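You operate a simulated robot arm through the tools that you are given. There is no shell and no other tool. Be economical: measure what you need, move in short steps, check, and stop when the job is done.

You run a simulated two-armed robot. Do the job below in one go: nothing can be reset, and whatever is moved stays where it is left.

Task
Finish the valve in the jig with the blue seal.
Fine: seal in, pressed home with the driver, then the parts tray's spring, then the cap screwed on; the driver goes back where it stood; the jig clamps end locked. Set down upright: seal driver.

The check looks at the end state, three seconds after you hand in, the way a careful person would. Anything else that was tipped, shoved, dropped, spilled or broken makes it a failure. A push-on lid holds only when it is set on centred and level and pressed home; a screw cap is set on level and turned clockwise until tight.

Robot
Two 7-joint arms with fingered hands on one trunk, on a base that drives. Base frame: it is fixed to the floor where the robot stands at the start and does not move with it; the origin is under the middle of the robot, x ahead of it, y to its left, z up; the surface under the hand at the start is at about z = 0.93. Lengths are in m, angles in rad, forces in N, time in s.
The left shoulder is at the start at [0.07, 0.166, 1.121], the right one opposite. With the tool pointing down near the work surface each hand reaches from about 0.44 to 0.96 m from the robot's upright axis, wherever it stands, measured 20 degrees to its own side. Places, roughly: bore of the yellow-band valve [0.5, 0.5, 1]; left jig clamp [0.5, 0.6, 1]; right jig clamp [0.5, 0.4, 1]; seal driver (4x4x19 cm) [0.6, 0, 1]; spring [0.75, -1.75, 1]. Payload 4.1 kg a hand.
The tool frame of a hand sits at the grasp point between the pads (the TCP): z along the fingers, y along the line on which they close. The tips reach 0.032 m beyond it. The gripper opens to 0.108 m. The gripper's body begins 0.038 m behind the TCP. The gripper is a hand of 4 fingers: y runs from the thumb to the fingers, the wrist lies at [-0.016, -0.108, -0.186] in the tool frame, and closing takes about 1.5 s.
Orientation is told as [roll, pitch, yaw] about the base's x, y, z axes, in that order, counted from this pose: with the fingers straight down and the wrist toward the robot, the tool's x, y and z point along [0, 1, 0], [1, 0, 0] and [0, 0, -1] of the base frame.

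Tools
- The arms move only by the tool send_rows. It takes "left_increments", "right_increments" or both (then of equal length, played together; a hand with none holds still); each is a list of rows, each a list of 2 entries, a list of its own where there are three numbers: the shift along the tool's x, y, z in units of 150 mm (1.0 is 150 mm), then the turn, a rotation vector about the tool's x, y, z in units of 60 degrees (1.0 is 60 degrees). In form: [[[x, y, z], [rx, ry, rz]], ...]. A call has 1 to 20 rows; each row is the pose to reach, as a shift and turn from the pose commanded when the call began, along the tool's axes at that moment. "left_jaw" and "right_jaw" are, for a hand that has rows, the finger opening in m, from 0 to 0.108, set as the call begins (left out, the last holds). A call with a number of a shift or a turn outside -1 to 1 is refused whole. Each row takes 0.2 s and may step no farther than 0.05 m and 0.15 rad from the row before; otherwise, or with a gripper value out of range, the whole call is refused. Where a pose cannot be reached the arm comes as near as it can. A force on the tool above 40 N (or 10 N above the force at the start of the call, whichever is more), or a blocked arm, ends the call early, and 0.2 s more pass. Each finger travels about 0.045 m/s and halts on what it meets, pressing with about 27 N; the grip force reading is that of the motor and also rises with nothing between the fingers. The clock runs only during rows and for 0.2 s after the last one: add rows that repeat a pose to give the fingers time. It gives the time, the measured TCP pose, the force on the tool (base axes), the opening and the grip force at its end, in the units of the frame above (readings bear some noise), with the torque about the TCP (base axes, N m) and any sound that the robot's microphone picked up.
- Cameras (640 x 400 px; columns grow to the right, rows downward): "scene" is now at [0.1325, 0.0445, 1.3681]; the picture's right is [0.49, -0.87, 0.00], its down [-0.36, -0.20, -0.91] and it looks along [0.79, 0.45, -0.41] (base axes); focal length 233 px, centre (320, 200). "left" rides on the left gripper at [-0.064, -0.093, -0.132] in its tool frame; the picture's right is [-0.80, -0.28, 0.53], its down [0.55, -0.71, 0.45] and it looks along [0.25, 0.65, 0.72] (tool axes); focal length 247 px, centre (320, 200). "right" rides on the right gripper at [0.064, -0.093, -0.132] in its tool frame; the picture's right is [-0.80, 0.28, -0.53], its down [-0.55, -0.71, 0.45] and it looks along [-0.25, 0.65, 0.72] (tool axes); focal length 247 px, centre (320, 200). There is no depth. A picture from a camera that has moved, and an enlarged one, comes with that camera's place and axes in the base frame and with its lens.
- snapshot(camera): a new picture of that camera. It takes no simulated time.
- slide_trunk(by): slides the trunk up (or, below 0, down) by that many m; the arms and the scene camera ride with it, the base frame stays. It gives what a move gives, with no picture.
- steer(legs): drives the robot by 1 to 6 legs, each [ahead, left, turn to the left] in m, m and rad, along the robot's own axes; the way and the turn of a leg run together, so that a leg with both is an arc; at most 1.5 m and 3.142 rad a leg. The arms and the cameras ride along, it lands a little off, and it stops where it bumps. It gives what a move gives.
- hand_shape(shape, hand): the hand has 4 fingers and takes this shape, open, in about a second: jaw (thumb against the fingers, like two jaws); tri (thumb and two fingers); tip (a fingertip pinch); poke (one finger out to press); point (the index stretched); flat (the hand flat); cup (the hand cupped); fist (a fist). The gripper value then closes the fingers along that shape, each until it touches; the sizes above hold for jaw. It gives what a move gives, with no picture.
- head_to(pan, tilt): turns the head with the scene camera to pan (to the left, within 1.501 rad either way) and tilt (down, from -0.506 to 1.204), counted from straight ahead of the robot. It gives what a move gives.
- zoom(camera, box): a new picture of the part [left, top, right, bottom] of that camera's present view, enlarged. It takes no simulated time.
- sign_off(): hands the job in; it is judged then, once.

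Go step by step. Nothing tells you exact positions but the pictures and the camera data: compare them with the known pose of the tool, close in by small moves and look again before you grip or let go. The budget is 120 turns and 88 pictures, counting those below and the enlarged ones. Unless the task says otherwise, let go and move clear before handing in, and close with one line.

The tools are called after "Request:" as name(argument=value, ...) on one line, values as JSON. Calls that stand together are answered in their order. send_rows: Moves the arms, as the interface text tells. Its arguments: {"type":"object","properties":{"left_increments":{"type":"array"},"left_jaw":{"type":"number"},"right_increments":{"type":"array"},"right_jaw":{"type":"number"}},"required":[]} The other tools are called the same way: slide_trunk (by) slides the trunk up or down; hand_shape (shape, hand) gives the hand a shape; steer (legs) drives the base; head_to (pan, tilt) turns the head that bears the scene camera; snapshot (camera) takes a picture; zoom (camera, box) takes an enlarged picture of a part of a camera's view; sign_off () hands the job in.

At the start:

```text
clock: 0.0
left_tcp_pos: [0.4223, 0.5256, 1.309]
left_ee_rot: [0.001, -0.001, -0.001]
left_force: [0.4, -0.3, -0.5]
left_wrist_torque: [0.0, 0.0, 0.01]
left_finger_gap: 0.1076
left_gripper_force: 0.0
left_shape: jaw
right_tcp_pos: [0.545, 0.0057, 1.3182]
right_ee_rot: [0.0, -0.001, -0.001]
right_force: [-0.7, -0.5, 0.1]
right_wrist_torque: [0.0, 0.07, 0.0]
right_finger_gap: 0.1075
right_gripper_force: 0.0
right_shape: jaw
trunk travel left (down, up): [-0.625, 0.315]
robot x, y, heading: [0.0013, 0.0028, 0.003]
head pan, tilt: [0.515, 0.424]
```

scene: 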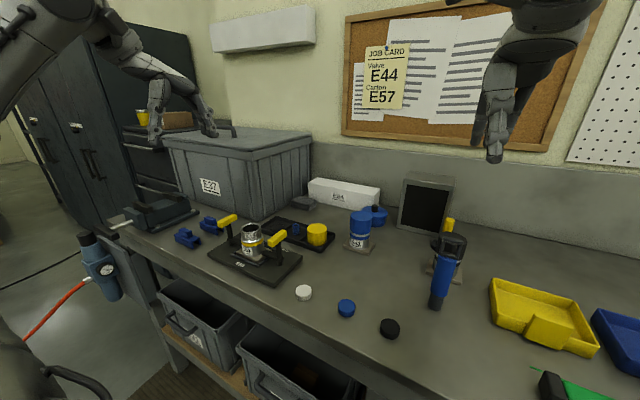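
right: 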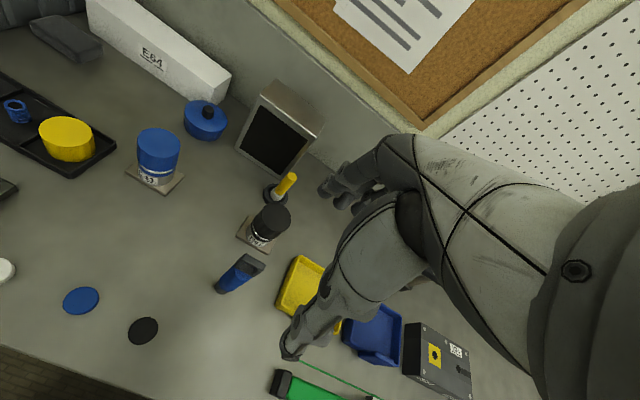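
left: 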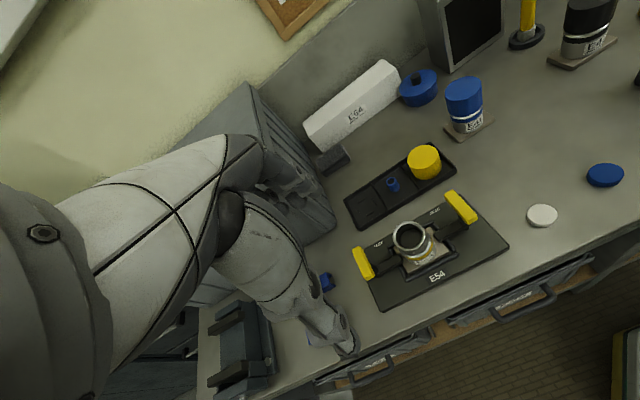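

I see a jig with a yellow-banded valve, a parts tray behind it with a yellow cap, seal discs (white, blue, black) at the front edge, and a blue driver-like thing on the right. I'll look closer before moving.

Request:
zoom(camera="scene", box=[170, 180, 410, 330])

Request:
zoom(camera="left", box=[320, 130, 520, 310])

Request:
zoom(camera="scene", box=[400, 190, 640, 400])

Request:
head_to(pan=-0.9, tilt=0.5)

```text
2.67 times, centred on (290, 255) of scene
camera zoom: at [0.1325, 0.0445, 1.3681], right [0.49, -0.87, 0.0], down [-0.36, -0.2, -0.91], along [0.79, 0.45, -0.41], focal length 622 px, centre (400, 53)
```

zoom: 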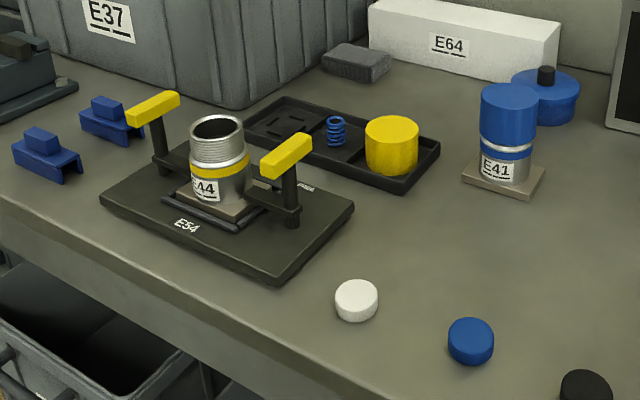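

```text
2.22 times, centred on (420, 220) of left
camera zoom: at [0.3294, 0.461, 1.4407], right [-0.28, -0.8, -0.53], down [-0.71, 0.55, -0.45], along [0.65, 0.25, -0.72], focal length 549 px, centre (98, 156)
```

zoom: 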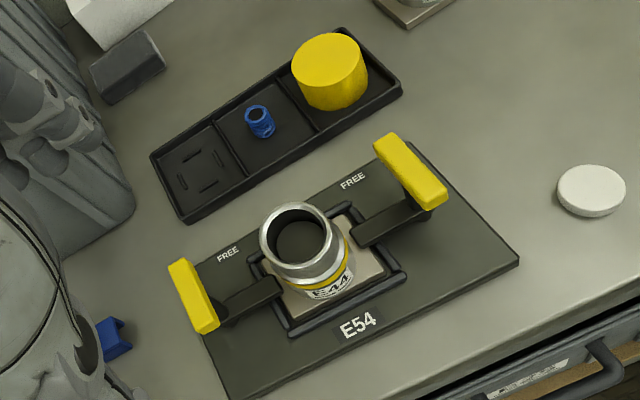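

```text
1.90 times, centred on (520, 295) of scene
camera zoom: at [0.1325, 0.0445, 1.3681], right [0.49, -0.87, 0.0], down [-0.36, -0.2, -0.91], along [0.79, 0.45, -0.41], focal length 444 px, centre (-61, 19)
```

zoom: 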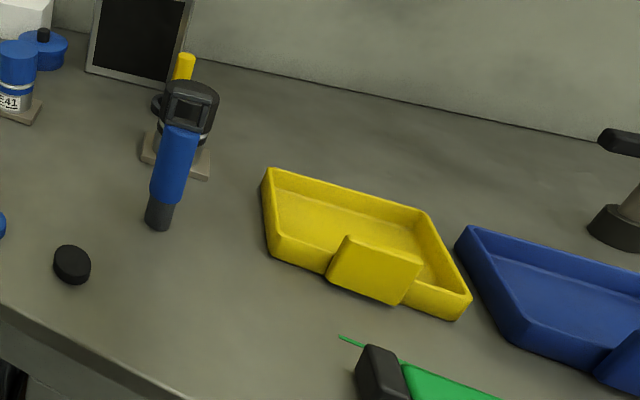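

```text
clock: 1.5
left_tcp_pos: [0.4227, 0.5249, 1.3061]
left_ee_rot: [0.001, 0.0, 0.001]
left_force: [-0.7, -0.1, -0.2]
left_wrist_torque: [0.03, 0.04, 0.04]
left_finger_gap: 0.1077
left_gripper_force: 0.1
left_shape: jaw
right_tcp_pos: [0.5429, 0.0055, 1.3173]
right_ee_rot: [0.002, -0.001, -0.001]
right_force: [-0.5, -0.1, -0.2]
right_wrist_torque: [0.0, 0.01, 0.0]
right_finger_gap: 0.1078
right_gripper_force: 0.1
right_shape: jaw
trunk travel left (down, up): [-0.625, 0.315]
robot x, y, heading: [-0.0024, 0.0012, -0.0]
head pan, tilt: [-0.901, 0.499]
```

The tray by the jig holds a blue spring and a yellow cap. The places list gives a spring far to the right at y=-1.75, so I'll look there before deciding.

Request:
snapshot(camera="scene")

```text
81 pictures are left
camera scene: at [0.1087, -0.0722, 1.3612], right [-0.78, -0.62, 0.0], down [-0.3, 0.37, -0.88], along [0.55, -0.69, -0.48], focal length 233 px, centre (320, 200)
```

scene: 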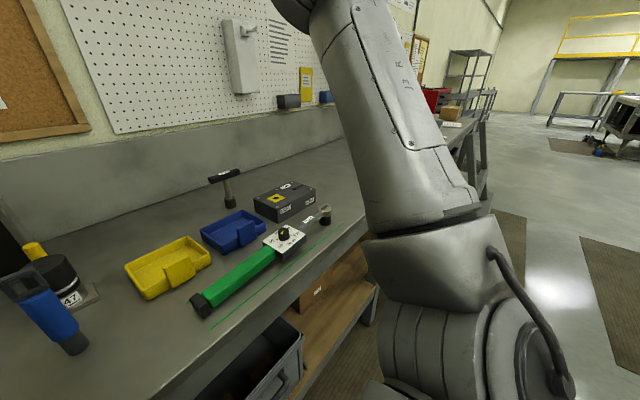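

The right arm hides the far end of the bench. I'll drive to the right and look at the other spring.

Request:
steer(legs=[[-0.1, 0, 0], [0, -1.0, 0]])

Request:
head_to(pan=-0.5, tilt=0.45)

Request:
snapshot(camera="scene")

```text
clock: 7.5
left_tcp_pos: [0.3217, -0.4793, 1.306]
left_ee_rot: [0.0, 0.0, 0.007]
left_force: [1.2, -0.4, -0.1]
left_wrist_torque: [0.01, -0.02, -0.01]
left_finger_gap: 0.1076
left_gripper_force: 0.1
left_shape: jaw
right_tcp_pos: [0.4466, -0.9974, 1.3155]
right_ee_rot: [0.001, 0.001, 0.007]
right_force: [-0.3, 0.4, 0.5]
right_wrist_torque: [0.04, 0.02, 0.0]
right_finger_gap: 0.1076
right_gripper_force: 0.0
right_shape: jaw
trunk travel left (down, up): [-0.625, 0.315]
robot x, y, heading: [-0.0969, -1.0102, 0.005]
head pan, tilt: [-0.901, 0.499]
```

```text
clock: 8.4
left_tcp_pos: [0.3215, -0.4783, 1.3057]
left_ee_rot: [0.001, 0.0, 0.006]
left_force: [-0.3, 0.3, -0.7]
left_wrist_torque: [-0.01, -0.01, -0.01]
left_finger_gap: 0.1079
left_gripper_force: 0.0
left_shape: jaw
right_tcp_pos: [0.4481, -0.9967, 1.3153]
right_ee_rot: [0.0, 0.0, 0.006]
right_force: [-0.3, -1.4, 0.2]
right_wrist_torque: [0.03, 0.02, 0.0]
right_finger_gap: 0.1075
right_gripper_force: 0.0
right_shape: jaw
trunk travel left (down, up): [-0.625, 0.315]
robot x, y, heading: [-0.0962, -1.0066, 0.004]
head pan, tilt: [-0.499, 0.45]
```

```text
80 pictures are left
camera scene: at [0.0371, -1.0512, 1.3656], right [-0.47, -0.88, 0.0], down [-0.38, 0.21, -0.9], along [0.79, -0.43, -0.44], focal length 233 px, centre (320, 200)
```

scene: 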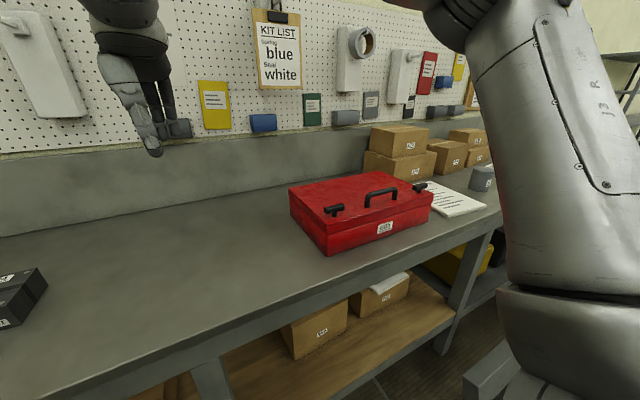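

There's a red toolbox near the listed spring place, and a kit list saying "Spring blue, Seal white". I'll zoom in for detail.

Request:
zoom(camera="scene", box=[240, 0, 520, 270])

Request:
steer(legs=[[0, -0.7, 0]])

Request:
head_to(pan=0.0, tilt=0.5)

Request:
snapshot(camera="scene")

Request:
snapshot(camera="right")

```text
1.48 times, centred on (380, 135) of scene
camera zoom: at [0.0371, -1.0512, 1.3656], right [-0.47, -0.88, 0.0], down [-0.38, 0.21, -0.9], along [0.79, -0.43, -0.44], focal length 345 px, centre (231, 296)
```

zoom: 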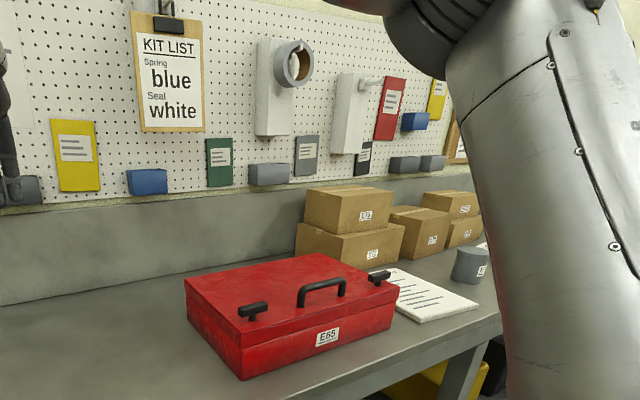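

```text
clock: 11.0
left_tcp_pos: [0.2909, -0.8388, 1.3018]
left_ee_rot: [0.0, -0.001, 0.046]
left_force: [-0.3, -0.8, -0.4]
left_wrist_torque: [-0.05, -0.04, -0.03]
left_finger_gap: 0.1076
left_gripper_force: 0.1
left_shape: jaw
right_tcp_pos: [0.4375, -1.3532, 1.3116]
right_ee_rot: [0.0, 0.0, 0.044]
right_force: [0.3, 0.1, -0.1]
right_wrist_torque: [-0.05, -0.02, 0.01]
right_finger_gap: 0.1077
right_gripper_force: 0.1
right_shape: jaw
trunk travel left (down, up): [-0.625, 0.315]
robot x, y, heading: [-0.1053, -1.3839, 0.045]
head pan, tilt: [-0.499, 0.45]
stopped in leg 1: the robot was blocked; the commanded pose is now the measured one
```

```text
clock: 11.9
left_tcp_pos: [0.2932, -0.8425, 1.3035]
left_ee_rot: [0.003, 0.0, 0.043]
left_force: [-0.3, -0.1, 1.2]
left_wrist_torque: [0.04, 0.01, 0.01]
left_finger_gap: 0.1077
left_gripper_force: 0.2
left_shape: jaw
right_tcp_pos: [0.4395, -1.3578, 1.3105]
right_ee_rot: [0.001, 0.0, 0.043]
right_force: [1.0, -0.5, -0.3]
right_wrist_torque: [0.01, -0.04, 0.03]
right_finger_gap: 0.1075
right_gripper_force: 0.0
right_shape: jaw
trunk travel left (down, up): [-0.625, 0.315]
robot x, y, heading: [-0.1049, -1.3792, 0.047]
head pan, tilt: [0.0, 0.499]
```

```text
78 pictures are left
camera scene: at [0.0381, -1.3806, 1.3611], right [0.04, -1.0, 0.0], down [-0.48, -0.02, -0.88], along [0.88, 0.04, -0.48], focal length 233 px, centre (320, 200)
```

scene: 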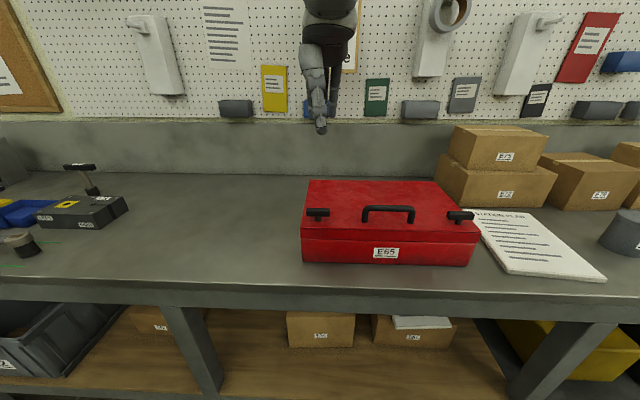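

```text
77 pictures are left
camera right: at [0.3434, -1.2978, 1.4423], right [0.32, -0.79, 0.53], down [-0.68, -0.58, -0.45], along [0.66, -0.22, -0.72], focal length 247 px, centre (320, 200)
```

right: 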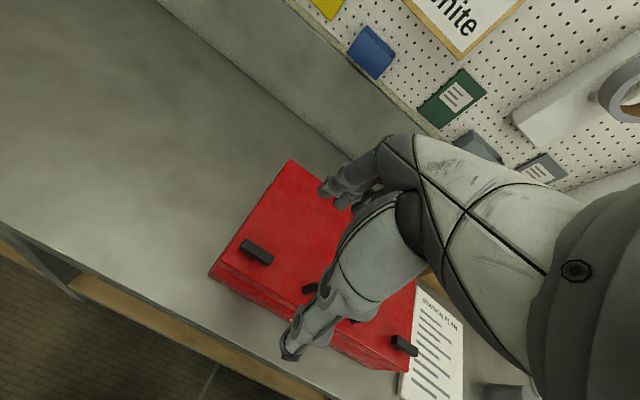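

The drive was stopped by something on the floor. There's a "STATION PLAN" sheet, so I'll read it and check what blocked me.

Request:
zoom(camera="scene", box=[460, 200, 620, 290])

Request:
head_to(pan=-1.2, tilt=0.9)

Request:
snapshot(camera="scene")

```text
4.00 times, centred on (540, 245) of scene
camera zoom: at [0.0381, -1.3806, 1.3611], right [0.04, -1.0, 0.0], down [-0.48, -0.02, -0.88], along [0.88, 0.04, -0.48], focal length 933 px, centre (-560, 20)
```

zoom: 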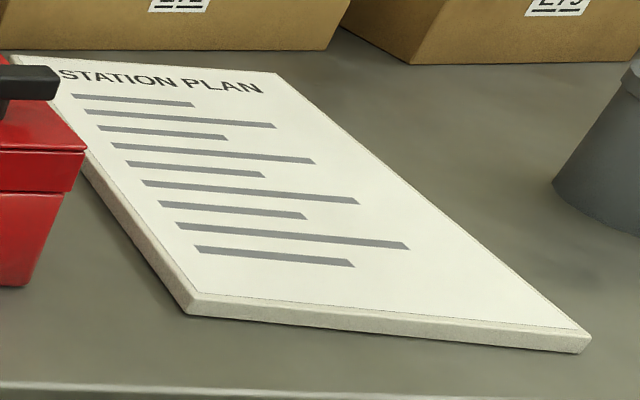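

```text
clock: 13.3
left_tcp_pos: [0.2928, -0.8398, 1.3014]
left_ee_rot: [0.002, 0.002, 0.043]
left_force: [-0.3, 0.7, 0.0]
left_wrist_torque: [0.02, -0.03, -0.02]
left_finger_gap: 0.1076
left_gripper_force: 0.1
left_shape: jaw
right_tcp_pos: [0.4378, -1.3544, 1.3106]
right_ee_rot: [0.0, 0.003, 0.043]
right_force: [-0.4, -0.2, -0.2]
right_wrist_torque: [0.01, 0.01, 0.02]
right_finger_gap: 0.1078
right_gripper_force: 0.2
right_shape: jaw
trunk travel left (down, up): [-0.625, 0.315]
robot x, y, heading: [-0.1062, -1.3876, 0.042]
head pan, tilt: [-1.201, 0.901]
```

```text
75 pictures are left
camera scene: at [-0.0229, -1.4518, 1.3273], right [-0.91, -0.4, 0.0], down [-0.32, 0.72, -0.62], along [0.25, -0.57, -0.78], focal length 233 px, centre (320, 200)
```

scene: 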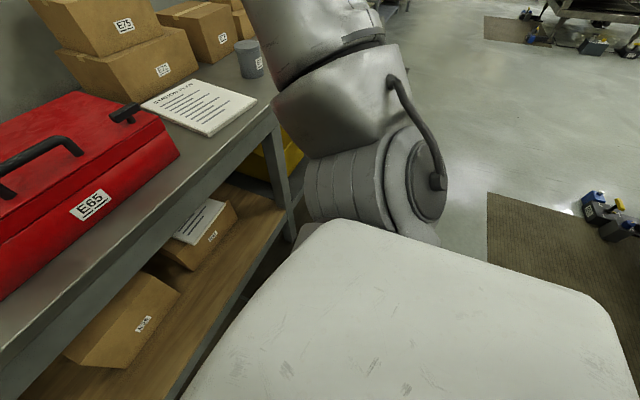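

I'll raise the trunk for a look behind the toolbox, since the listed spring place is right at its back corner.

Request:
slide_trunk(by=0.31)

Request:
head_to(pan=-0.4, tilt=0.75)

Request:
snapshot(camera="scene")

```text
clock: 16.4
left_tcp_pos: [0.2936, -0.8418, 1.6115]
left_ee_rot: [0.002, 0.002, 0.044]
left_force: [0.3, 0.0, 0.9]
left_wrist_torque: [-0.02, 0.01, 0.01]
left_finger_gap: 0.1077
left_gripper_force: 0.0
left_shape: jaw
right_tcp_pos: [0.4389, -1.3558, 1.6211]
right_ee_rot: [0.002, 0.0, 0.043]
right_force: [-0.7, 0.8, -0.4]
right_wrist_torque: [-0.03, 0.02, 0.01]
right_finger_gap: 0.1076
right_gripper_force: 0.1
right_shape: jaw
trunk travel left (down, up): [-0.935, 0.005]
robot x, y, heading: [-0.1036, -1.3826, 0.043]
head pan, tilt: [-1.201, 0.901]
```

```text
clock: 17.5
left_tcp_pos: [0.2919, -0.8402, 1.6117]
left_ee_rot: [0.002, -0.001, 0.045]
left_force: [-1.2, 0.7, -0.3]
left_wrist_torque: [0.01, 0.0, 0.0]
left_finger_gap: 0.1079
left_gripper_force: 0.0
left_shape: jaw
right_tcp_pos: [0.438, -1.3559, 1.6212]
right_ee_rot: [0.003, 0.002, 0.044]
right_force: [-0.7, -0.3, -1.0]
right_wrist_torque: [0.03, 0.01, 0.01]
right_finger_gap: 0.1075
right_gripper_force: 0.2
right_shape: jaw
trunk travel left (down, up): [-0.935, 0.005]
robot x, y, heading: [-0.108, -1.3834, 0.043]
head pan, tilt: [-0.4, 0.75]
```

```text
74 pictures are left
camera scene: at [0.0242, -1.4117, 1.6492], right [-0.35, -0.94, 0.0], down [-0.64, 0.24, -0.73], along [0.69, -0.25, -0.68], focal length 233 px, centre (320, 200)
```

scene: 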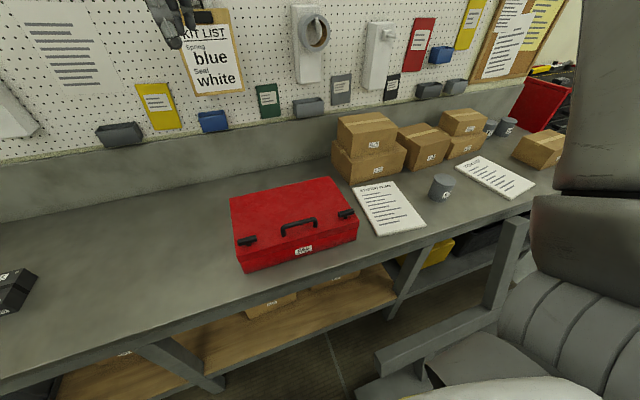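

Nothing lies in the open there, so that place must be the closed toolbox. The task names the parts tray's spring, which is the blue one in the tray by the jig, so I'll return there and look closely at the jig.

Request:
steer(legs=[[0, 0, -0.043], [0, 1.4, 0], [0, 0.2, 0]])

Request:
head_to(pan=0.3, tilt=0.85)

Request:
snapshot(camera="scene")

Request:
zoom(camera="scene", box=[220, 100, 420, 225])

```text
clock: 26.1
left_tcp_pos: [0.301, 0.7465, 1.6143]
left_ee_rot: [0.006, -0.001, 0.01]
left_force: [0.1, -0.3, 0.5]
left_wrist_torque: [0.02, 0.03, 0.03]
left_finger_gap: 0.1075
left_gripper_force: 0.1
left_shape: jaw
right_tcp_pos: [0.4274, 0.2278, 1.6216]
right_ee_rot: [0.005, 0.001, 0.008]
right_force: [0.1, 0.0, 0.2]
right_wrist_torque: [0.05, -0.03, 0.01]
right_finger_gap: 0.1075
right_gripper_force: 0.0
right_shape: jaw
trunk travel left (down, up): [-0.935, 0.005]
robot x, y, heading: [-0.1175, 0.2227, 0.004]
head pan, tilt: [-0.4, 0.75]
```

```text
clock: 27.2
left_tcp_pos: [0.3009, 0.754, 1.6094]
left_ee_rot: [0.002, -0.001, 0.009]
left_force: [0.4, 0.4, -0.5]
left_wrist_torque: [-0.01, -0.04, 0.0]
left_finger_gap: 0.1077
left_gripper_force: 0.1
left_shape: jaw
right_tcp_pos: [0.4262, 0.2342, 1.6194]
right_ee_rot: [-0.001, 0.002, 0.006]
right_force: [-0.5, -0.6, -0.2]
right_wrist_torque: [-0.04, 0.0, 0.02]
right_finger_gap: 0.1079
right_gripper_force: 0.0
right_shape: jaw
trunk travel left (down, up): [-0.935, 0.005]
robot x, y, heading: [-0.1115, 0.2256, 0.009]
head pan, tilt: [0.3, 0.85]
```

```text
73 pictures are left
camera scene: at [0.0101, 0.2486, 1.6411], right [0.3, -0.95, 0.0], down [-0.72, -0.23, -0.66], along [0.63, 0.2, -0.75], focal length 233 px, centre (320, 200)
```

scene: 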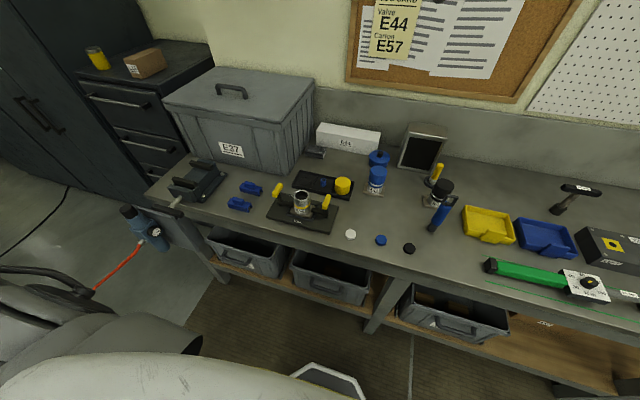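

```text
3.20 times, centred on (320, 162) of scene
camera zoom: at [0.0101, 0.2486, 1.6411], right [0.3, -0.95, 0.0], down [-0.72, -0.23, -0.66], along [0.63, 0.2, -0.75], focal length 746 px, centre (320, 320)
```

zoom: 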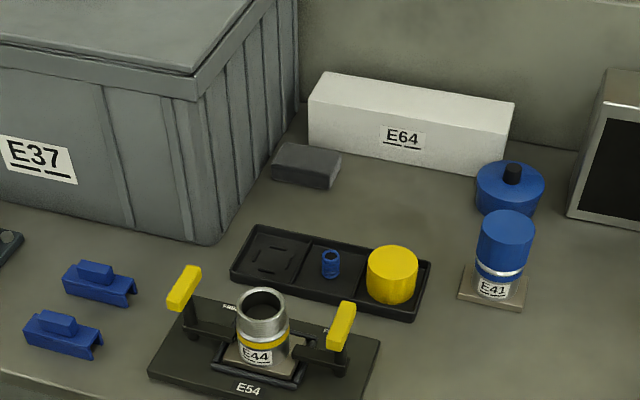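

I have estimates: valve rim (0.51, 0.475, ~1.04), seal (0.48, 0.18), spring (0.68, 0.45), cap (0.68, 0.37), driver (0.586, 0.005). I'll lower the trunk and bring the left hand camera over the jig.

Request:
slide_trunk(by=-0.31)

Request:
send_rows(left_increments=[[[-0.25, 0.12, 0], [0, 0, 0]], [[-0.5, 0.24, 0], [0, 0, 0]], [[-0.75, 0.36, 0], [0, 0, 0]], [[-1, 0.48, 0], [0, 0, 0]]])

Request:
send_rows(left_increments=[[[-0.2, 0, 0.2], [0, 0, 0]], [[-0.4, 0, 0.4], [0, 0, 0]], [[-0.6, 0, 0.6], [0, 0, 0]], [[-0.8, 0, 0.8], [0, 0, 0]], [[-1, 0, 1], [0, 0, 0]]])

Request:
snapshot(camera="left")

Request:
zoom(camera="left", box=[200, 80, 440, 320])

```text
clock: 30.3
left_tcp_pos: [0.3006, 0.7532, 1.3013]
left_ee_rot: [0.003, 0.0, 0.01]
left_force: [0.1, -0.8, 0.2]
left_wrist_torque: [0.0, -0.02, 0.01]
left_finger_gap: 0.1077
left_gripper_force: 0.1
left_shape: jaw
right_tcp_pos: [0.4268, 0.2327, 1.3092]
right_ee_rot: [0.002, 0.002, 0.008]
right_force: [-0.6, 0.2, -0.3]
right_wrist_torque: [0.01, -0.03, -0.03]
right_finger_gap: 0.108
right_gripper_force: 0.0
right_shape: jaw
trunk travel left (down, up): [-0.625, 0.315]
robot x, y, heading: [-0.1185, 0.2213, 0.009]
head pan, tilt: [0.3, 0.85]
```

```text
clock: 31.3
left_tcp_pos: [0.3761, 0.6003, 1.2998]
left_ee_rot: [0.002, -0.001, 0.009]
left_force: [0.1, -0.9, 0.5]
left_wrist_torque: [0.04, 0.01, 0.0]
left_finger_gap: 0.1075
left_gripper_force: 0.1
left_shape: jaw
right_tcp_pos: [0.4288, 0.2307, 1.3091]
right_ee_rot: [0.004, 0.001, 0.006]
right_force: [0.0, -0.2, 0.6]
right_wrist_torque: [0.03, -0.01, 0.04]
right_finger_gap: 0.1076
right_gripper_force: 0.1
right_shape: jaw
trunk travel left (down, up): [-0.625, 0.315]
robot x, y, heading: [-0.1179, 0.2241, 0.01]
head pan, tilt: [0.3, 0.85]
```

```text
clock: 32.5
left_tcp_pos: [0.3758, 0.4518, 1.1495]
left_ee_rot: [0.003, -0.001, 0.007]
left_force: [0.8, 0.5, 0.2]
left_wrist_torque: [0.02, 0.02, 0.02]
left_finger_gap: 0.1079
left_gripper_force: 0.1
left_shape: jaw
right_tcp_pos: [0.428, 0.2316, 1.3085]
right_ee_rot: [0.002, 0.001, 0.007]
right_force: [0.3, -0.1, 0.5]
right_wrist_torque: [0.02, 0.02, 0.02]
right_finger_gap: 0.1077
right_gripper_force: 0.1
right_shape: jaw
trunk travel left (down, up): [-0.625, 0.315]
robot x, y, heading: [-0.1149, 0.2258, 0.011]
head pan, tilt: [0.3, 0.85]
```

```text
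71 pictures are left
camera left: at [0.2831, 0.3865, 1.2817], right [-0.28, -0.8, -0.53], down [-0.71, 0.54, -0.45], along [0.65, 0.26, -0.72], focal length 247 px, centre (320, 200)
```

left: 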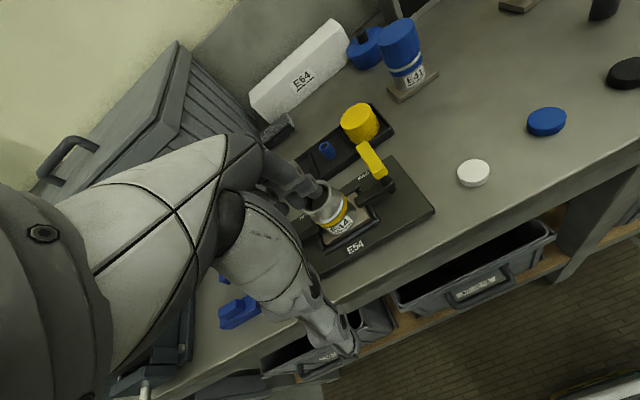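

```text
1.67 times, centred on (320, 200) of left
camera zoom: at [0.2831, 0.3865, 1.2817], right [-0.28, -0.8, -0.53], down [-0.71, 0.54, -0.45], along [0.65, 0.26, -0.72], focal length 412 px, centre (320, 200)
```

zoom: 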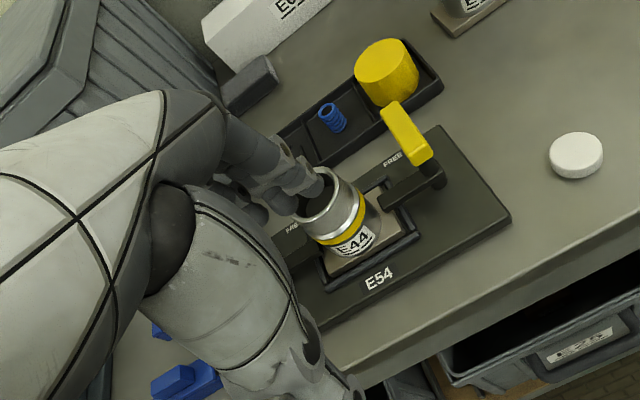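

The hand hides part of the jig. I'll zoom the scene camera at the jig and clamps.

Request:
head_to(pan=0.5, tilt=0.6)

Request:
send_rows(left_increments=[[[0, 0, -0.3], [0, 0, 0]], [[0.3, 0, -0.3], [0, 0, 0]], [[0.6, 0, -0.3], [0, 0, 0]], [[0.9, 0, -0.3], [0, 0, 0]]])

Request:
snapshot(camera="scene")

```text
clock: 33.3
left_tcp_pos: [0.374, 0.4525, 1.1501]
left_ee_rot: [0.004, 0.0, 0.008]
left_force: [0.9, 0.1, -0.4]
left_wrist_torque: [-0.02, -0.01, -0.01]
left_finger_gap: 0.1077
left_gripper_force: 0.0
left_shape: jaw
right_tcp_pos: [0.4283, 0.2334, 1.3094]
right_ee_rot: [0.004, 0.0, 0.007]
right_force: [-0.1, 0.2, -0.1]
right_wrist_torque: [0.0, -0.03, 0.02]
right_finger_gap: 0.1075
right_gripper_force: 0.1
right_shape: jaw
trunk travel left (down, up): [-0.625, 0.315]
robot x, y, heading: [-0.1202, 0.2239, 0.006]
head pan, tilt: [0.499, 0.6]
```

```text
clock: 34.3
left_tcp_pos: [0.3731, 0.5914, 1.1953]
left_ee_rot: [0.0, 0.0, 0.005]
left_force: [-0.2, 0.1, -1.0]
left_wrist_torque: [-0.01, -0.01, -0.02]
left_finger_gap: 0.1079
left_gripper_force: 0.1
left_shape: jaw
right_tcp_pos: [0.4279, 0.2347, 1.3091]
right_ee_rot: [-0.001, 0.001, 0.008]
right_force: [-0.7, 0.5, -0.5]
right_wrist_torque: [-0.01, -0.02, 0.02]
right_finger_gap: 0.108
right_gripper_force: 0.0
right_shape: jaw
trunk travel left (down, up): [-0.625, 0.315]
robot x, y, heading: [-0.1183, 0.2213, 0.007]
head pan, tilt: [0.499, 0.6]
```

```text
69 pictures are left
camera scene: at [0.0124, 0.2682, 1.3521], right [0.49, -0.87, 0.0], down [-0.49, -0.28, -0.82], along [0.72, 0.4, -0.57], focal length 233 px, centre (320, 200)
```

scene: 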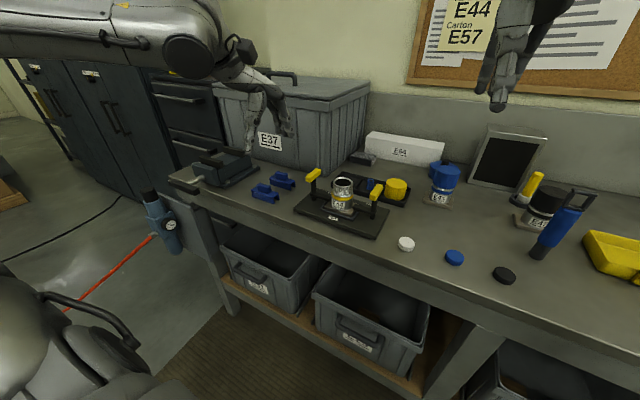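

Request:
zoom(camera="scene", box=[280, 155, 420, 245])

Request:
zoom(camera="scene", box=[430, 155, 600, 295])

```text
4.44 times, centred on (350, 200) of scene
camera zoom: at [0.0124, 0.2682, 1.3521], right [0.49, -0.87, 0.0], down [-0.49, -0.28, -0.82], along [0.72, 0.4, -0.57], focal length 1036 px, centre (187, 200)
```

zoom: 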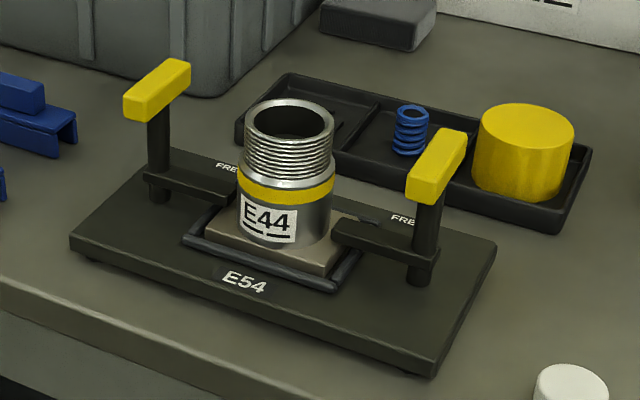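

```text
2.86 times, centred on (515, 225) of scene
camera zoom: at [0.0124, 0.2682, 1.3521], right [0.49, -0.87, 0.0], down [-0.49, -0.28, -0.82], along [0.72, 0.4, -0.57], focal length 666 px, centre (-237, 129)
```

zoom: 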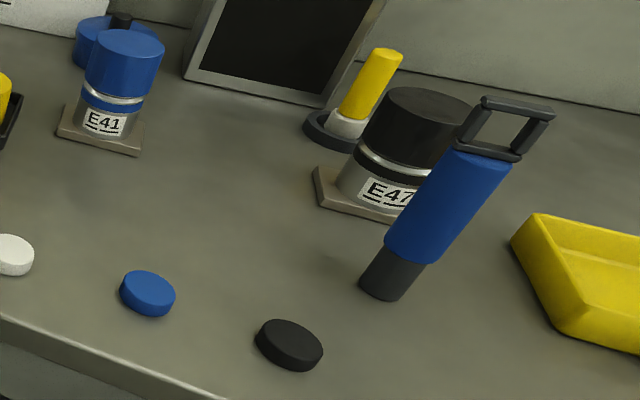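

The clamps are upright levers on bars, currently marked FREE. I'll look at a clamp from another angle through the left hand camera.

Request:
zoom(camera="left", box=[370, 80, 550, 220])

Request:
zoom(camera="right", box=[0, 0, 640, 400])

```text
2.86 times, centred on (460, 150) of left
camera zoom: at [0.2821, 0.5251, 1.3269], right [-0.28, -0.8, -0.53], down [-0.71, 0.54, -0.45], along [0.65, 0.25, -0.72], focal length 706 px, centre (-80, 343)
```

zoom: 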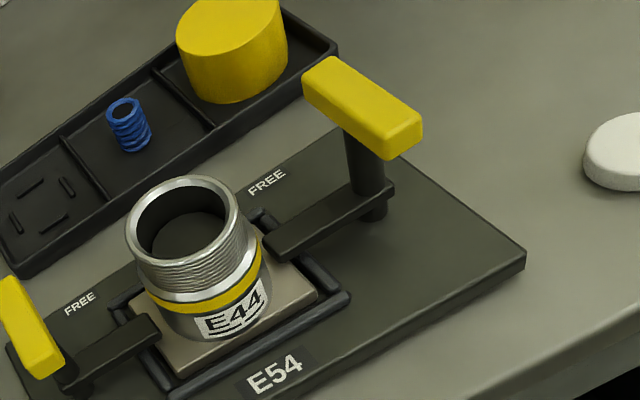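

```text
1.00 times, centred on (320, 200) of right (not enlarged: the box is as wide or as high as the picture)
camera zoom: at [0.3341, 0.2977, 1.4408], right [0.29, -0.8, 0.53], down [-0.7, -0.55, -0.45], along [0.65, -0.24, -0.72], focal length 247 px, centre (320, 200)
```

zoom: 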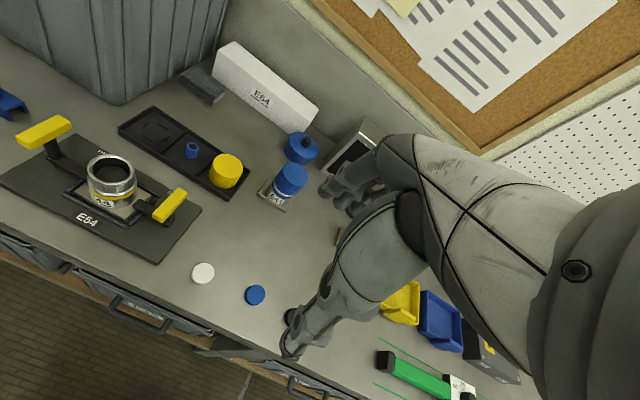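

The yellow T-handles sit at about (0.52, 0.384, 1.03) and (0.52, 0.572, 1.03), and the valve rim is at about (0.506, 0.476, 1.05). I'll bring the right hand over the right handle, turned so it closes along y, to test gently how the clamp moves.

Request:
send_rows(right_increments=[[[0.12, 0.07, 0], [0, 0, -0.125]], [[0.25, 0.15, 0], [0, 0, -0.25]], [[0.37, 0.22, 0], [0, 0, -0.375]], [[0.5, 0.3, 0], [0, 0, -0.5]], [[0.62, 0.37, 0], [0, 0, -0.625]], [[0.75, 0.45, 0], [0, 0, -0.75]], [[0.87, 0.52, 0], [0, 0, -0.875]], [[0.98, 0.6, 0], [0, 0, -1]]], right_jaw=0.055)

Request:
send_rows(right_increments=[[[0, 0, 0.2], [0, 0, -0.12]], [[0, 0, 0.4], [0, 0, -0.25]], [[0, 0, 0.6], [0, 0, -0.37]], [[0, 0, 0.8], [0, 0, -0.5]], [[0, 0, 1], [0, 0, -0.5]]])

Request:
snapshot(camera="right")

Request:
snapshot(camera="scene")

```text
clock: 36.1
left_tcp_pos: [0.3752, 0.5891, 1.1947]
left_ee_rot: [0.0, -0.001, 0.01]
left_force: [-0.2, -0.2, -0.7]
left_wrist_torque: [0.01, 0.04, 0.03]
left_finger_gap: 0.1079
left_gripper_force: 0.0
left_shape: jaw
right_tcp_pos: [0.5188, 0.3823, 1.3098]
right_ee_rot: [0.001, 0.001, 1.056]
right_force: [-0.1, 0.4, -0.1]
right_wrist_torque: [-0.01, -0.03, 0.02]
right_finger_gap: 0.0552
right_gripper_force: 0.0
right_shape: jaw
trunk travel left (down, up): [-0.625, 0.315]
robot x, y, heading: [-0.1201, 0.2278, 0.004]
head pan, tilt: [0.499, 0.6]
```

```text
clock: 37.3
left_tcp_pos: [0.3747, 0.587, 1.1959]
left_ee_rot: [0.002, -0.001, 0.008]
left_force: [0.6, 0.2, -0.2]
left_wrist_torque: [0.01, 0.01, 0.0]
left_finger_gap: 0.1077
left_gripper_force: 0.0
left_shape: jaw
right_tcp_pos: [0.5173, 0.3809, 1.1585]
right_ee_rot: [0.002, -0.002, 1.581]
right_force: [-0.3, 0.2, -1.1]
right_wrist_torque: [0.04, 0.02, -0.01]
right_finger_gap: 0.0555
right_gripper_force: 0.1
right_shape: jaw
trunk travel left (down, up): [-0.625, 0.315]
robot x, y, heading: [-0.1182, 0.2277, 0.011]
head pan, tilt: [0.499, 0.6]
```

```text
64 pictures are left
camera right: at [0.4533, 0.2867, 1.29], right [0.8, 0.29, 0.53], down [0.55, -0.7, -0.45], along [0.24, 0.65, -0.72], focal length 247 px, centre (320, 200)
```

right: 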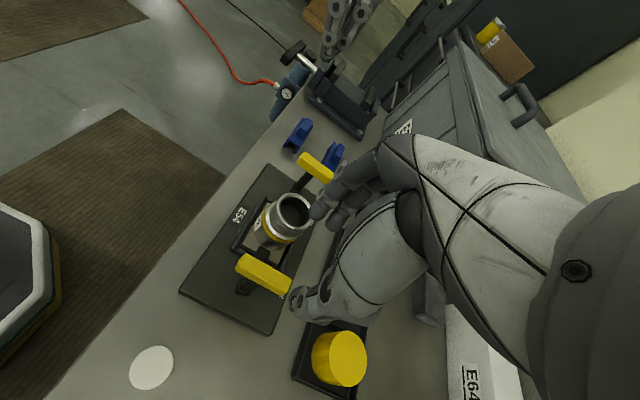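

```text
63 pictures are left
camera scene: at [0.0133, 0.2661, 1.3521], right [0.49, -0.87, 0.0], down [-0.49, -0.27, -0.82], along [0.72, 0.4, -0.57], focal length 233 px, centre (320, 200)
```

scene: 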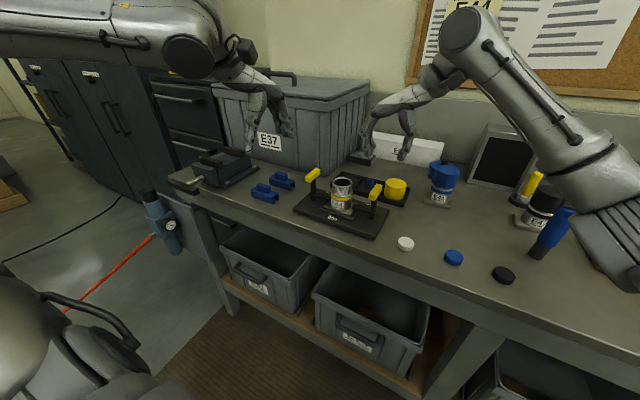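

The right hand is lined up with the right handle. I'll descend most of the way and check before gripping.

Request:
send_rows(right_increments=[[[0, 0.02, 0.2], [0, 0, 0]], [[0, 0.03, 0.4], [0, 0, 0]], [[0, 0.03, 0.55], [0, 0, 0]], [[0, 0.03, 0.65], [0, 0, 0]]])

Request:
zoom(camera="right", box=[170, 130, 450, 340])

Request:
zoom(camera="scene", box=[280, 130, 440, 245])

```text
clock: 38.3
left_tcp_pos: [0.3749, 0.5878, 1.1944]
left_ee_rot: [0.001, 0.001, 0.008]
left_force: [0.6, -0.3, -0.7]
left_wrist_torque: [0.01, -0.03, 0.01]
left_finger_gap: 0.1077
left_gripper_force: 0.1
left_shape: jaw
right_tcp_pos: [0.5166, 0.385, 1.062]
right_ee_rot: [0.001, -0.001, 1.578]
right_force: [0.7, -0.4, -0.1]
right_wrist_torque: [0.01, -0.03, -0.01]
right_finger_gap: 0.0554
right_gripper_force: 0.2
right_shape: jaw
trunk travel left (down, up): [-0.625, 0.315]
robot x, y, heading: [-0.1166, 0.2242, 0.009]
head pan, tilt: [0.499, 0.6]
```

```text
1.90 times, centred on (310, 235) of right
camera zoom: at [0.4527, 0.2912, 1.1927], right [0.8, 0.29, 0.53], down [0.55, -0.7, -0.45], along [0.24, 0.65, -0.72], focal length 470 px, centre (339, 133)
```

zoom: 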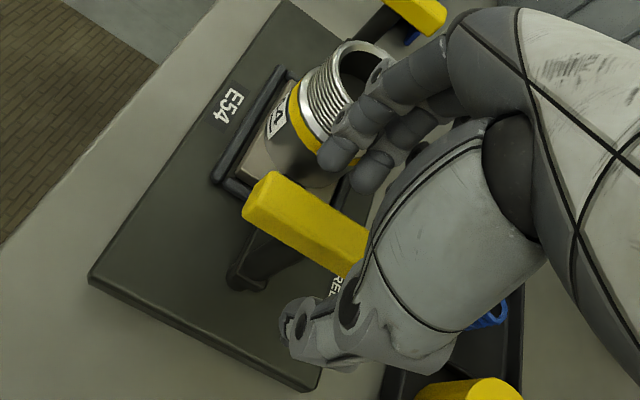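

```text
3.48 times, centred on (360, 188) of scene
camera zoom: at [0.0133, 0.2665, 1.352], right [0.49, -0.87, 0.0], down [-0.49, -0.28, -0.82], along [0.72, 0.4, -0.57], focal length 811 px, centre (181, 244)
```

zoom: 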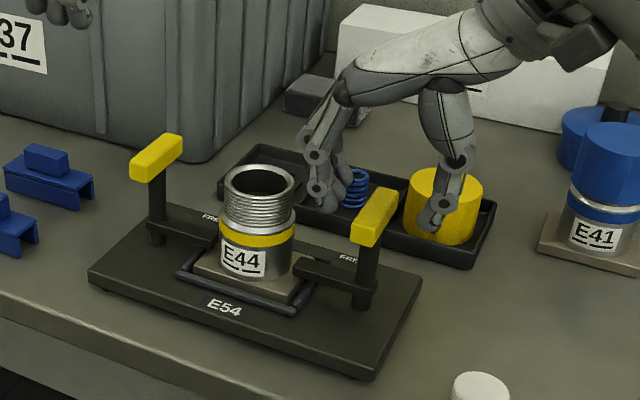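

The handle is between thumb and fingers. I'll shift a little toward the robot, lower 15 mm and close.

Request:
send_rows(right_increments=[[[0.05, 0, 0.06], [0, 0, 0]], [[0.05, 0, 0.12], [0, 0, 0]]])

Request:
send_rows(right_increments=[[[0, 0, 0], [0, 0, 0]], [[0, 0, 0], [0, 0, 0]], [[0, 0, 0], [0, 0, 0]], [[0, 0, 0], [0, 0, 0]], [[0, 0, 0], [0, 0, 0]], [[0, 0, 0], [0, 0, 0]], [[0, 0, 0], [0, 0, 0]]], right_jaw=0.012)

Request:
zoom(camera="right", box=[170, 130, 450, 340])

```text
clock: 38.9
left_tcp_pos: [0.3745, 0.5883, 1.1953]
left_ee_rot: [0.001, 0.001, 0.008]
left_force: [-0.7, 0.2, -0.7]
left_wrist_torque: [0.01, -0.01, -0.02]
left_finger_gap: 0.1077
left_gripper_force: 0.0
left_shape: jaw
right_tcp_pos: [0.5102, 0.3846, 1.0447]
right_ee_rot: [0.002, 0.001, 1.576]
right_force: [0.2, -0.4, -0.2]
right_wrist_torque: [0.01, 0.03, 0.03]
right_finger_gap: 0.0556
right_gripper_force: 0.1
right_shape: jaw
trunk travel left (down, up): [-0.625, 0.315]
robot x, y, heading: [-0.1168, 0.2244, 0.014]
head pan, tilt: [0.499, 0.6]
```

```text
clock: 40.5
left_tcp_pos: [0.3742, 0.5881, 1.1954]
left_ee_rot: [0.002, -0.001, 0.008]
left_force: [0.0, -0.4, -0.1]
left_wrist_torque: [-0.03, 0.0, 0.01]
left_finger_gap: 0.1074
left_gripper_force: 0.0
left_shape: jaw
right_tcp_pos: [0.509, 0.3852, 1.0438]
right_ee_rot: [0.003, -0.001, 1.577]
right_force: [-0.3, 2.2, 0.1]
right_wrist_torque: [0.04, -0.01, 0.03]
right_finger_gap: 0.0125
right_gripper_force: 0.1
right_shape: jaw
trunk travel left (down, up): [-0.625, 0.315]
robot x, y, heading: [-0.1191, 0.2265, 0.007]
head pan, tilt: [0.499, 0.6]
```

```text
1.90 times, centred on (310, 235) of right
camera zoom: at [0.4449, 0.2914, 1.1752], right [0.8, 0.29, 0.53], down [0.55, -0.7, -0.45], along [0.24, 0.65, -0.72], focal length 470 px, centre (339, 133)
```

zoom: 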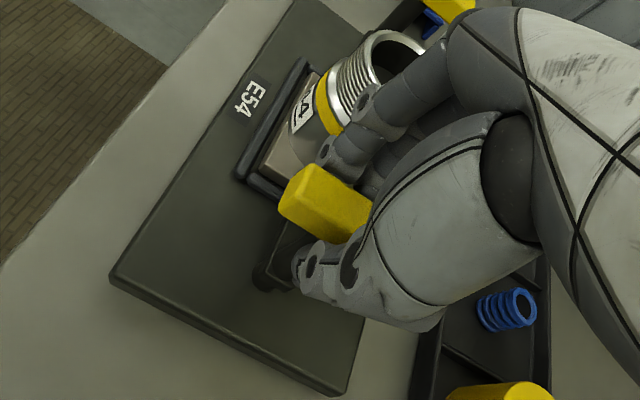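

Contact seems light; I'll close firmly and then test a small twist about the post.

Request:
send_rows(right_increments=[[[0, 0, 0], [0, 0, 0]], [[0, 0, 0], [0, 0, 0]], [[0, 0, 0], [0, 0, 0]]], right_jaw=0.0)

Request:
send_rows(right_increments=[[[0, 0, 0], [0, 0, 0.03]], [[0, 0, 0], [0, 0, 0.07]], [[0, 0, 0], [0, 0, 0.07]]])

Request:
send_rows(right_increments=[[[0, 0, 0], [0, 0, -0.07]], [[0, 0, 0], [0, 0, -0.14]], [[0, 0, 0], [0, 0, -0.14]]])

```text
clock: 41.3
left_tcp_pos: [0.3751, 0.5885, 1.1943]
left_ee_rot: [0.002, 0.001, 0.01]
left_force: [0.3, 0.2, -0.1]
left_wrist_torque: [0.01, -0.01, -0.01]
left_finger_gap: 0.1077
left_gripper_force: 0.0
left_shape: jaw
right_tcp_pos: [0.5086, 0.3849, 1.0426]
right_ee_rot: [0.004, 0.001, 1.577]
right_force: [-2.7, -1.1, -0.1]
right_wrist_torque: [0.03, 0.03, 0.07]
right_finger_gap: 0.0112
right_gripper_force: 26.2
right_shape: jaw
trunk travel left (down, up): [-0.625, 0.315]
robot x, y, heading: [-0.115, 0.2249, 0.004]
head pan, tilt: [0.499, 0.6]
```

```text
clock: 42.1
left_tcp_pos: [0.3753, 0.5887, 1.1947]
left_ee_rot: [0.002, 0.0, 0.009]
left_force: [0.0, -0.8, -0.6]
left_wrist_torque: [0.03, 0.03, 0.01]
left_finger_gap: 0.1076
left_gripper_force: 0.0
left_shape: jaw
right_tcp_pos: [0.5088, 0.3853, 1.0439]
right_ee_rot: [0.003, 0.001, 1.504]
right_force: [-3.7, -1.0, -0.5]
right_wrist_torque: [0.0, 0.07, 0.07]
right_finger_gap: 0.011
right_gripper_force: 26.5
right_shape: jaw
trunk travel left (down, up): [-0.625, 0.315]
robot x, y, heading: [-0.1148, 0.2241, 0.011]
head pan, tilt: [0.499, 0.6]
```

```text
clock: 42.9
left_tcp_pos: [0.3763, 0.5884, 1.1948]
left_ee_rot: [0.001, 0.001, 0.009]
left_force: [0.3, -0.1, 0.1]
left_wrist_torque: [0.0, 0.03, 0.01]
left_finger_gap: 0.1078
left_gripper_force: 0.0
left_shape: jaw
right_tcp_pos: [0.5104, 0.3852, 1.0433]
right_ee_rot: [0.002, -0.003, 1.65]
right_force: [-5.7, -2.6, 0.2]
right_wrist_torque: [-0.04, 0.07, -0.17]
right_finger_gap: 0.0112
right_gripper_force: 27.1
right_shape: jaw
trunk travel left (down, up): [-0.625, 0.315]
robot x, y, heading: [-0.1189, 0.2233, 0.007]
head pan, tilt: [0.499, 0.6]
```

Both directions give low torque. I'll look whether the handle turned with the hand.

Request:
zoom(camera="right", box=[170, 130, 450, 340])

Request:
zoom(camera="scene", box=[280, 130, 440, 245])

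```text
1.90 times, centred on (310, 235) of right
camera zoom: at [0.4528, 0.2867, 1.1743], right [0.77, 0.35, 0.53], down [0.6, -0.66, -0.45], along [0.19, 0.67, -0.72], focal length 470 px, centre (339, 133)
```

zoom: 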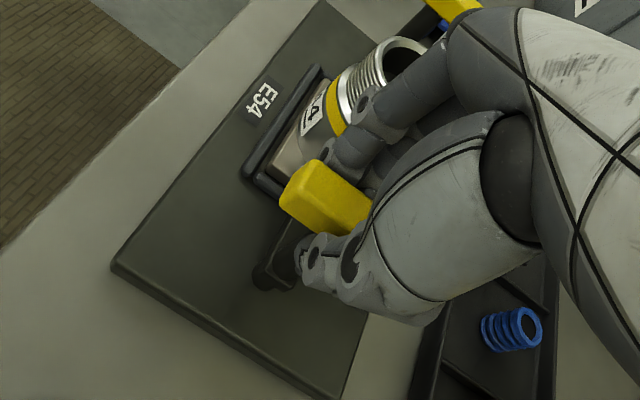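

```text
3.48 times, centred on (360, 188) of scene
camera zoom: at [0.0137, 0.2664, 1.3519], right [0.49, -0.87, 0.0], down [-0.49, -0.27, -0.82], along [0.72, 0.4, -0.57], focal length 811 px, centre (181, 244)
```

zoom: 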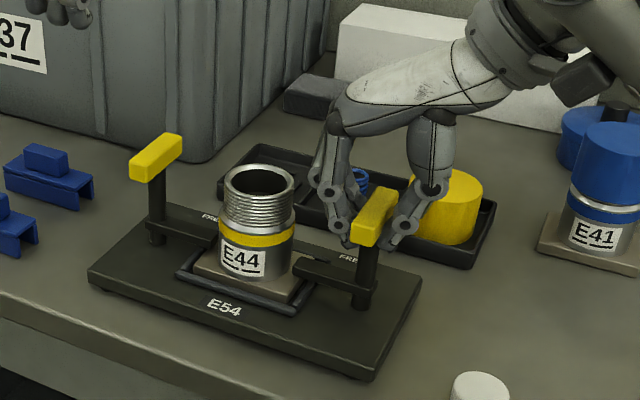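

Unclear. I'll undo the twist and test a small sideways pull (outward, then inward) watching the force.

Request:
send_rows(right_increments=[[[0, 0, 0], [0, 0, 0.07]], [[0, -0.02, 0], [0, 0, 0.07]], [[0, -0.04, 0], [0, 0, 0.07]], [[0, -0.04, 0], [0, 0, 0.07]]])

Request:
send_rows(right_increments=[[[0, 0.02, 0], [0, 0, 0]], [[0, 0.04, 0], [0, 0, 0]], [[0, 0.06, 0], [0, 0, 0]], [[0, 0.08, 0], [0, 0, 0]], [[0, 0.08, 0], [0, 0, 0]]])

```text
clock: 43.9
left_tcp_pos: [0.3745, 0.5908, 1.1936]
left_ee_rot: [0.0, -0.001, 0.009]
left_force: [0.2, 0.4, -0.6]
left_wrist_torque: [-0.01, -0.01, -0.02]
left_finger_gap: 0.108
left_gripper_force: 0.1
left_shape: jaw
right_tcp_pos: [0.5102, 0.3832, 1.043]
right_ee_rot: [0.001, 0.0, 1.58]
right_force: [-3.5, 13.4, -0.3]
right_wrist_torque: [0.33, 0.03, 0.08]
right_finger_gap: 0.0108
right_gripper_force: 27.0
right_shape: jaw
trunk travel left (down, up): [-0.625, 0.315]
robot x, y, heading: [-0.1117, 0.2232, 0.012]
head pan, tilt: [0.499, 0.6]
```

```text
clock: 45.1
left_tcp_pos: [0.3762, 0.585, 1.1964]
left_ee_rot: [0.002, 0.001, 0.007]
left_force: [-0.4, 0.3, -0.3]
left_wrist_torque: [-0.01, -0.02, -0.03]
left_finger_gap: 0.1078
left_gripper_force: 0.0
left_shape: jaw
right_tcp_pos: [0.5114, 0.3885, 1.0437]
right_ee_rot: [0.001, -0.001, 1.575]
right_force: [-0.8, -16.6, 0.3]
right_wrist_torque: [-0.34, 0.04, -0.03]
right_finger_gap: 0.0106
right_gripper_force: 26.8
right_shape: jaw
trunk travel left (down, up): [-0.625, 0.315]
robot x, y, heading: [-0.1122, 0.224, 0.007]
head pan, tilt: [0.499, 0.6]
```

Sideways it's stiff both ways; clockwise twist gave no torque at all while counter-clockwise did. I'll recentre and twist clockwise 30°.

Request:
send_rows(right_increments=[[[0, -0.04, 0], [0, 0, 0]], [[0, -0.04, 0], [0, 0, 0.12]], [[0, -0.04, 0], [0, 0, 0.24]], [[0, -0.04, 0], [0, 0, 0.36]], [[0, -0.04, 0], [0, 0, 0.48]]])

Request:
zoom(camera="scene", box=[280, 130, 440, 245])

```text
clock: 46.3
left_tcp_pos: [0.3772, 0.5896, 1.1941]
left_ee_rot: [0.001, 0.002, 0.008]
left_force: [0.6, 0.1, 1.2]
left_wrist_torque: [-0.02, -0.02, 0.0]
left_finger_gap: 0.1076
left_gripper_force: 0.1
left_shape: jaw
right_tcp_pos: [0.5124, 0.3861, 1.043]
right_ee_rot: [0.003, -0.001, 1.074]
right_force: [7.0, 4.6, -0.4]
right_wrist_torque: [0.09, -0.21, 0.05]
right_finger_gap: 0.011
right_gripper_force: 27.3
right_shape: jaw
trunk travel left (down, up): [-0.625, 0.315]
robot x, y, heading: [-0.1163, 0.2253, 0.01]
head pan, tilt: [0.499, 0.6]
```

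```text
3.48 times, centred on (360, 188) of scene
camera zoom: at [0.0155, 0.268, 1.3517], right [0.49, -0.87, 0.0], down [-0.5, -0.28, -0.82], along [0.72, 0.4, -0.57], focal length 811 px, centre (181, 244)
```

zoom: 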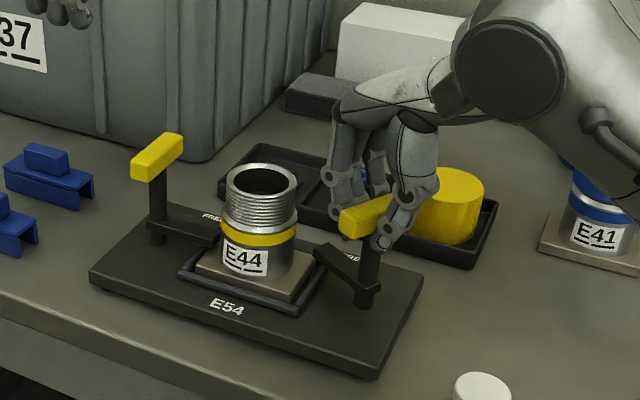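

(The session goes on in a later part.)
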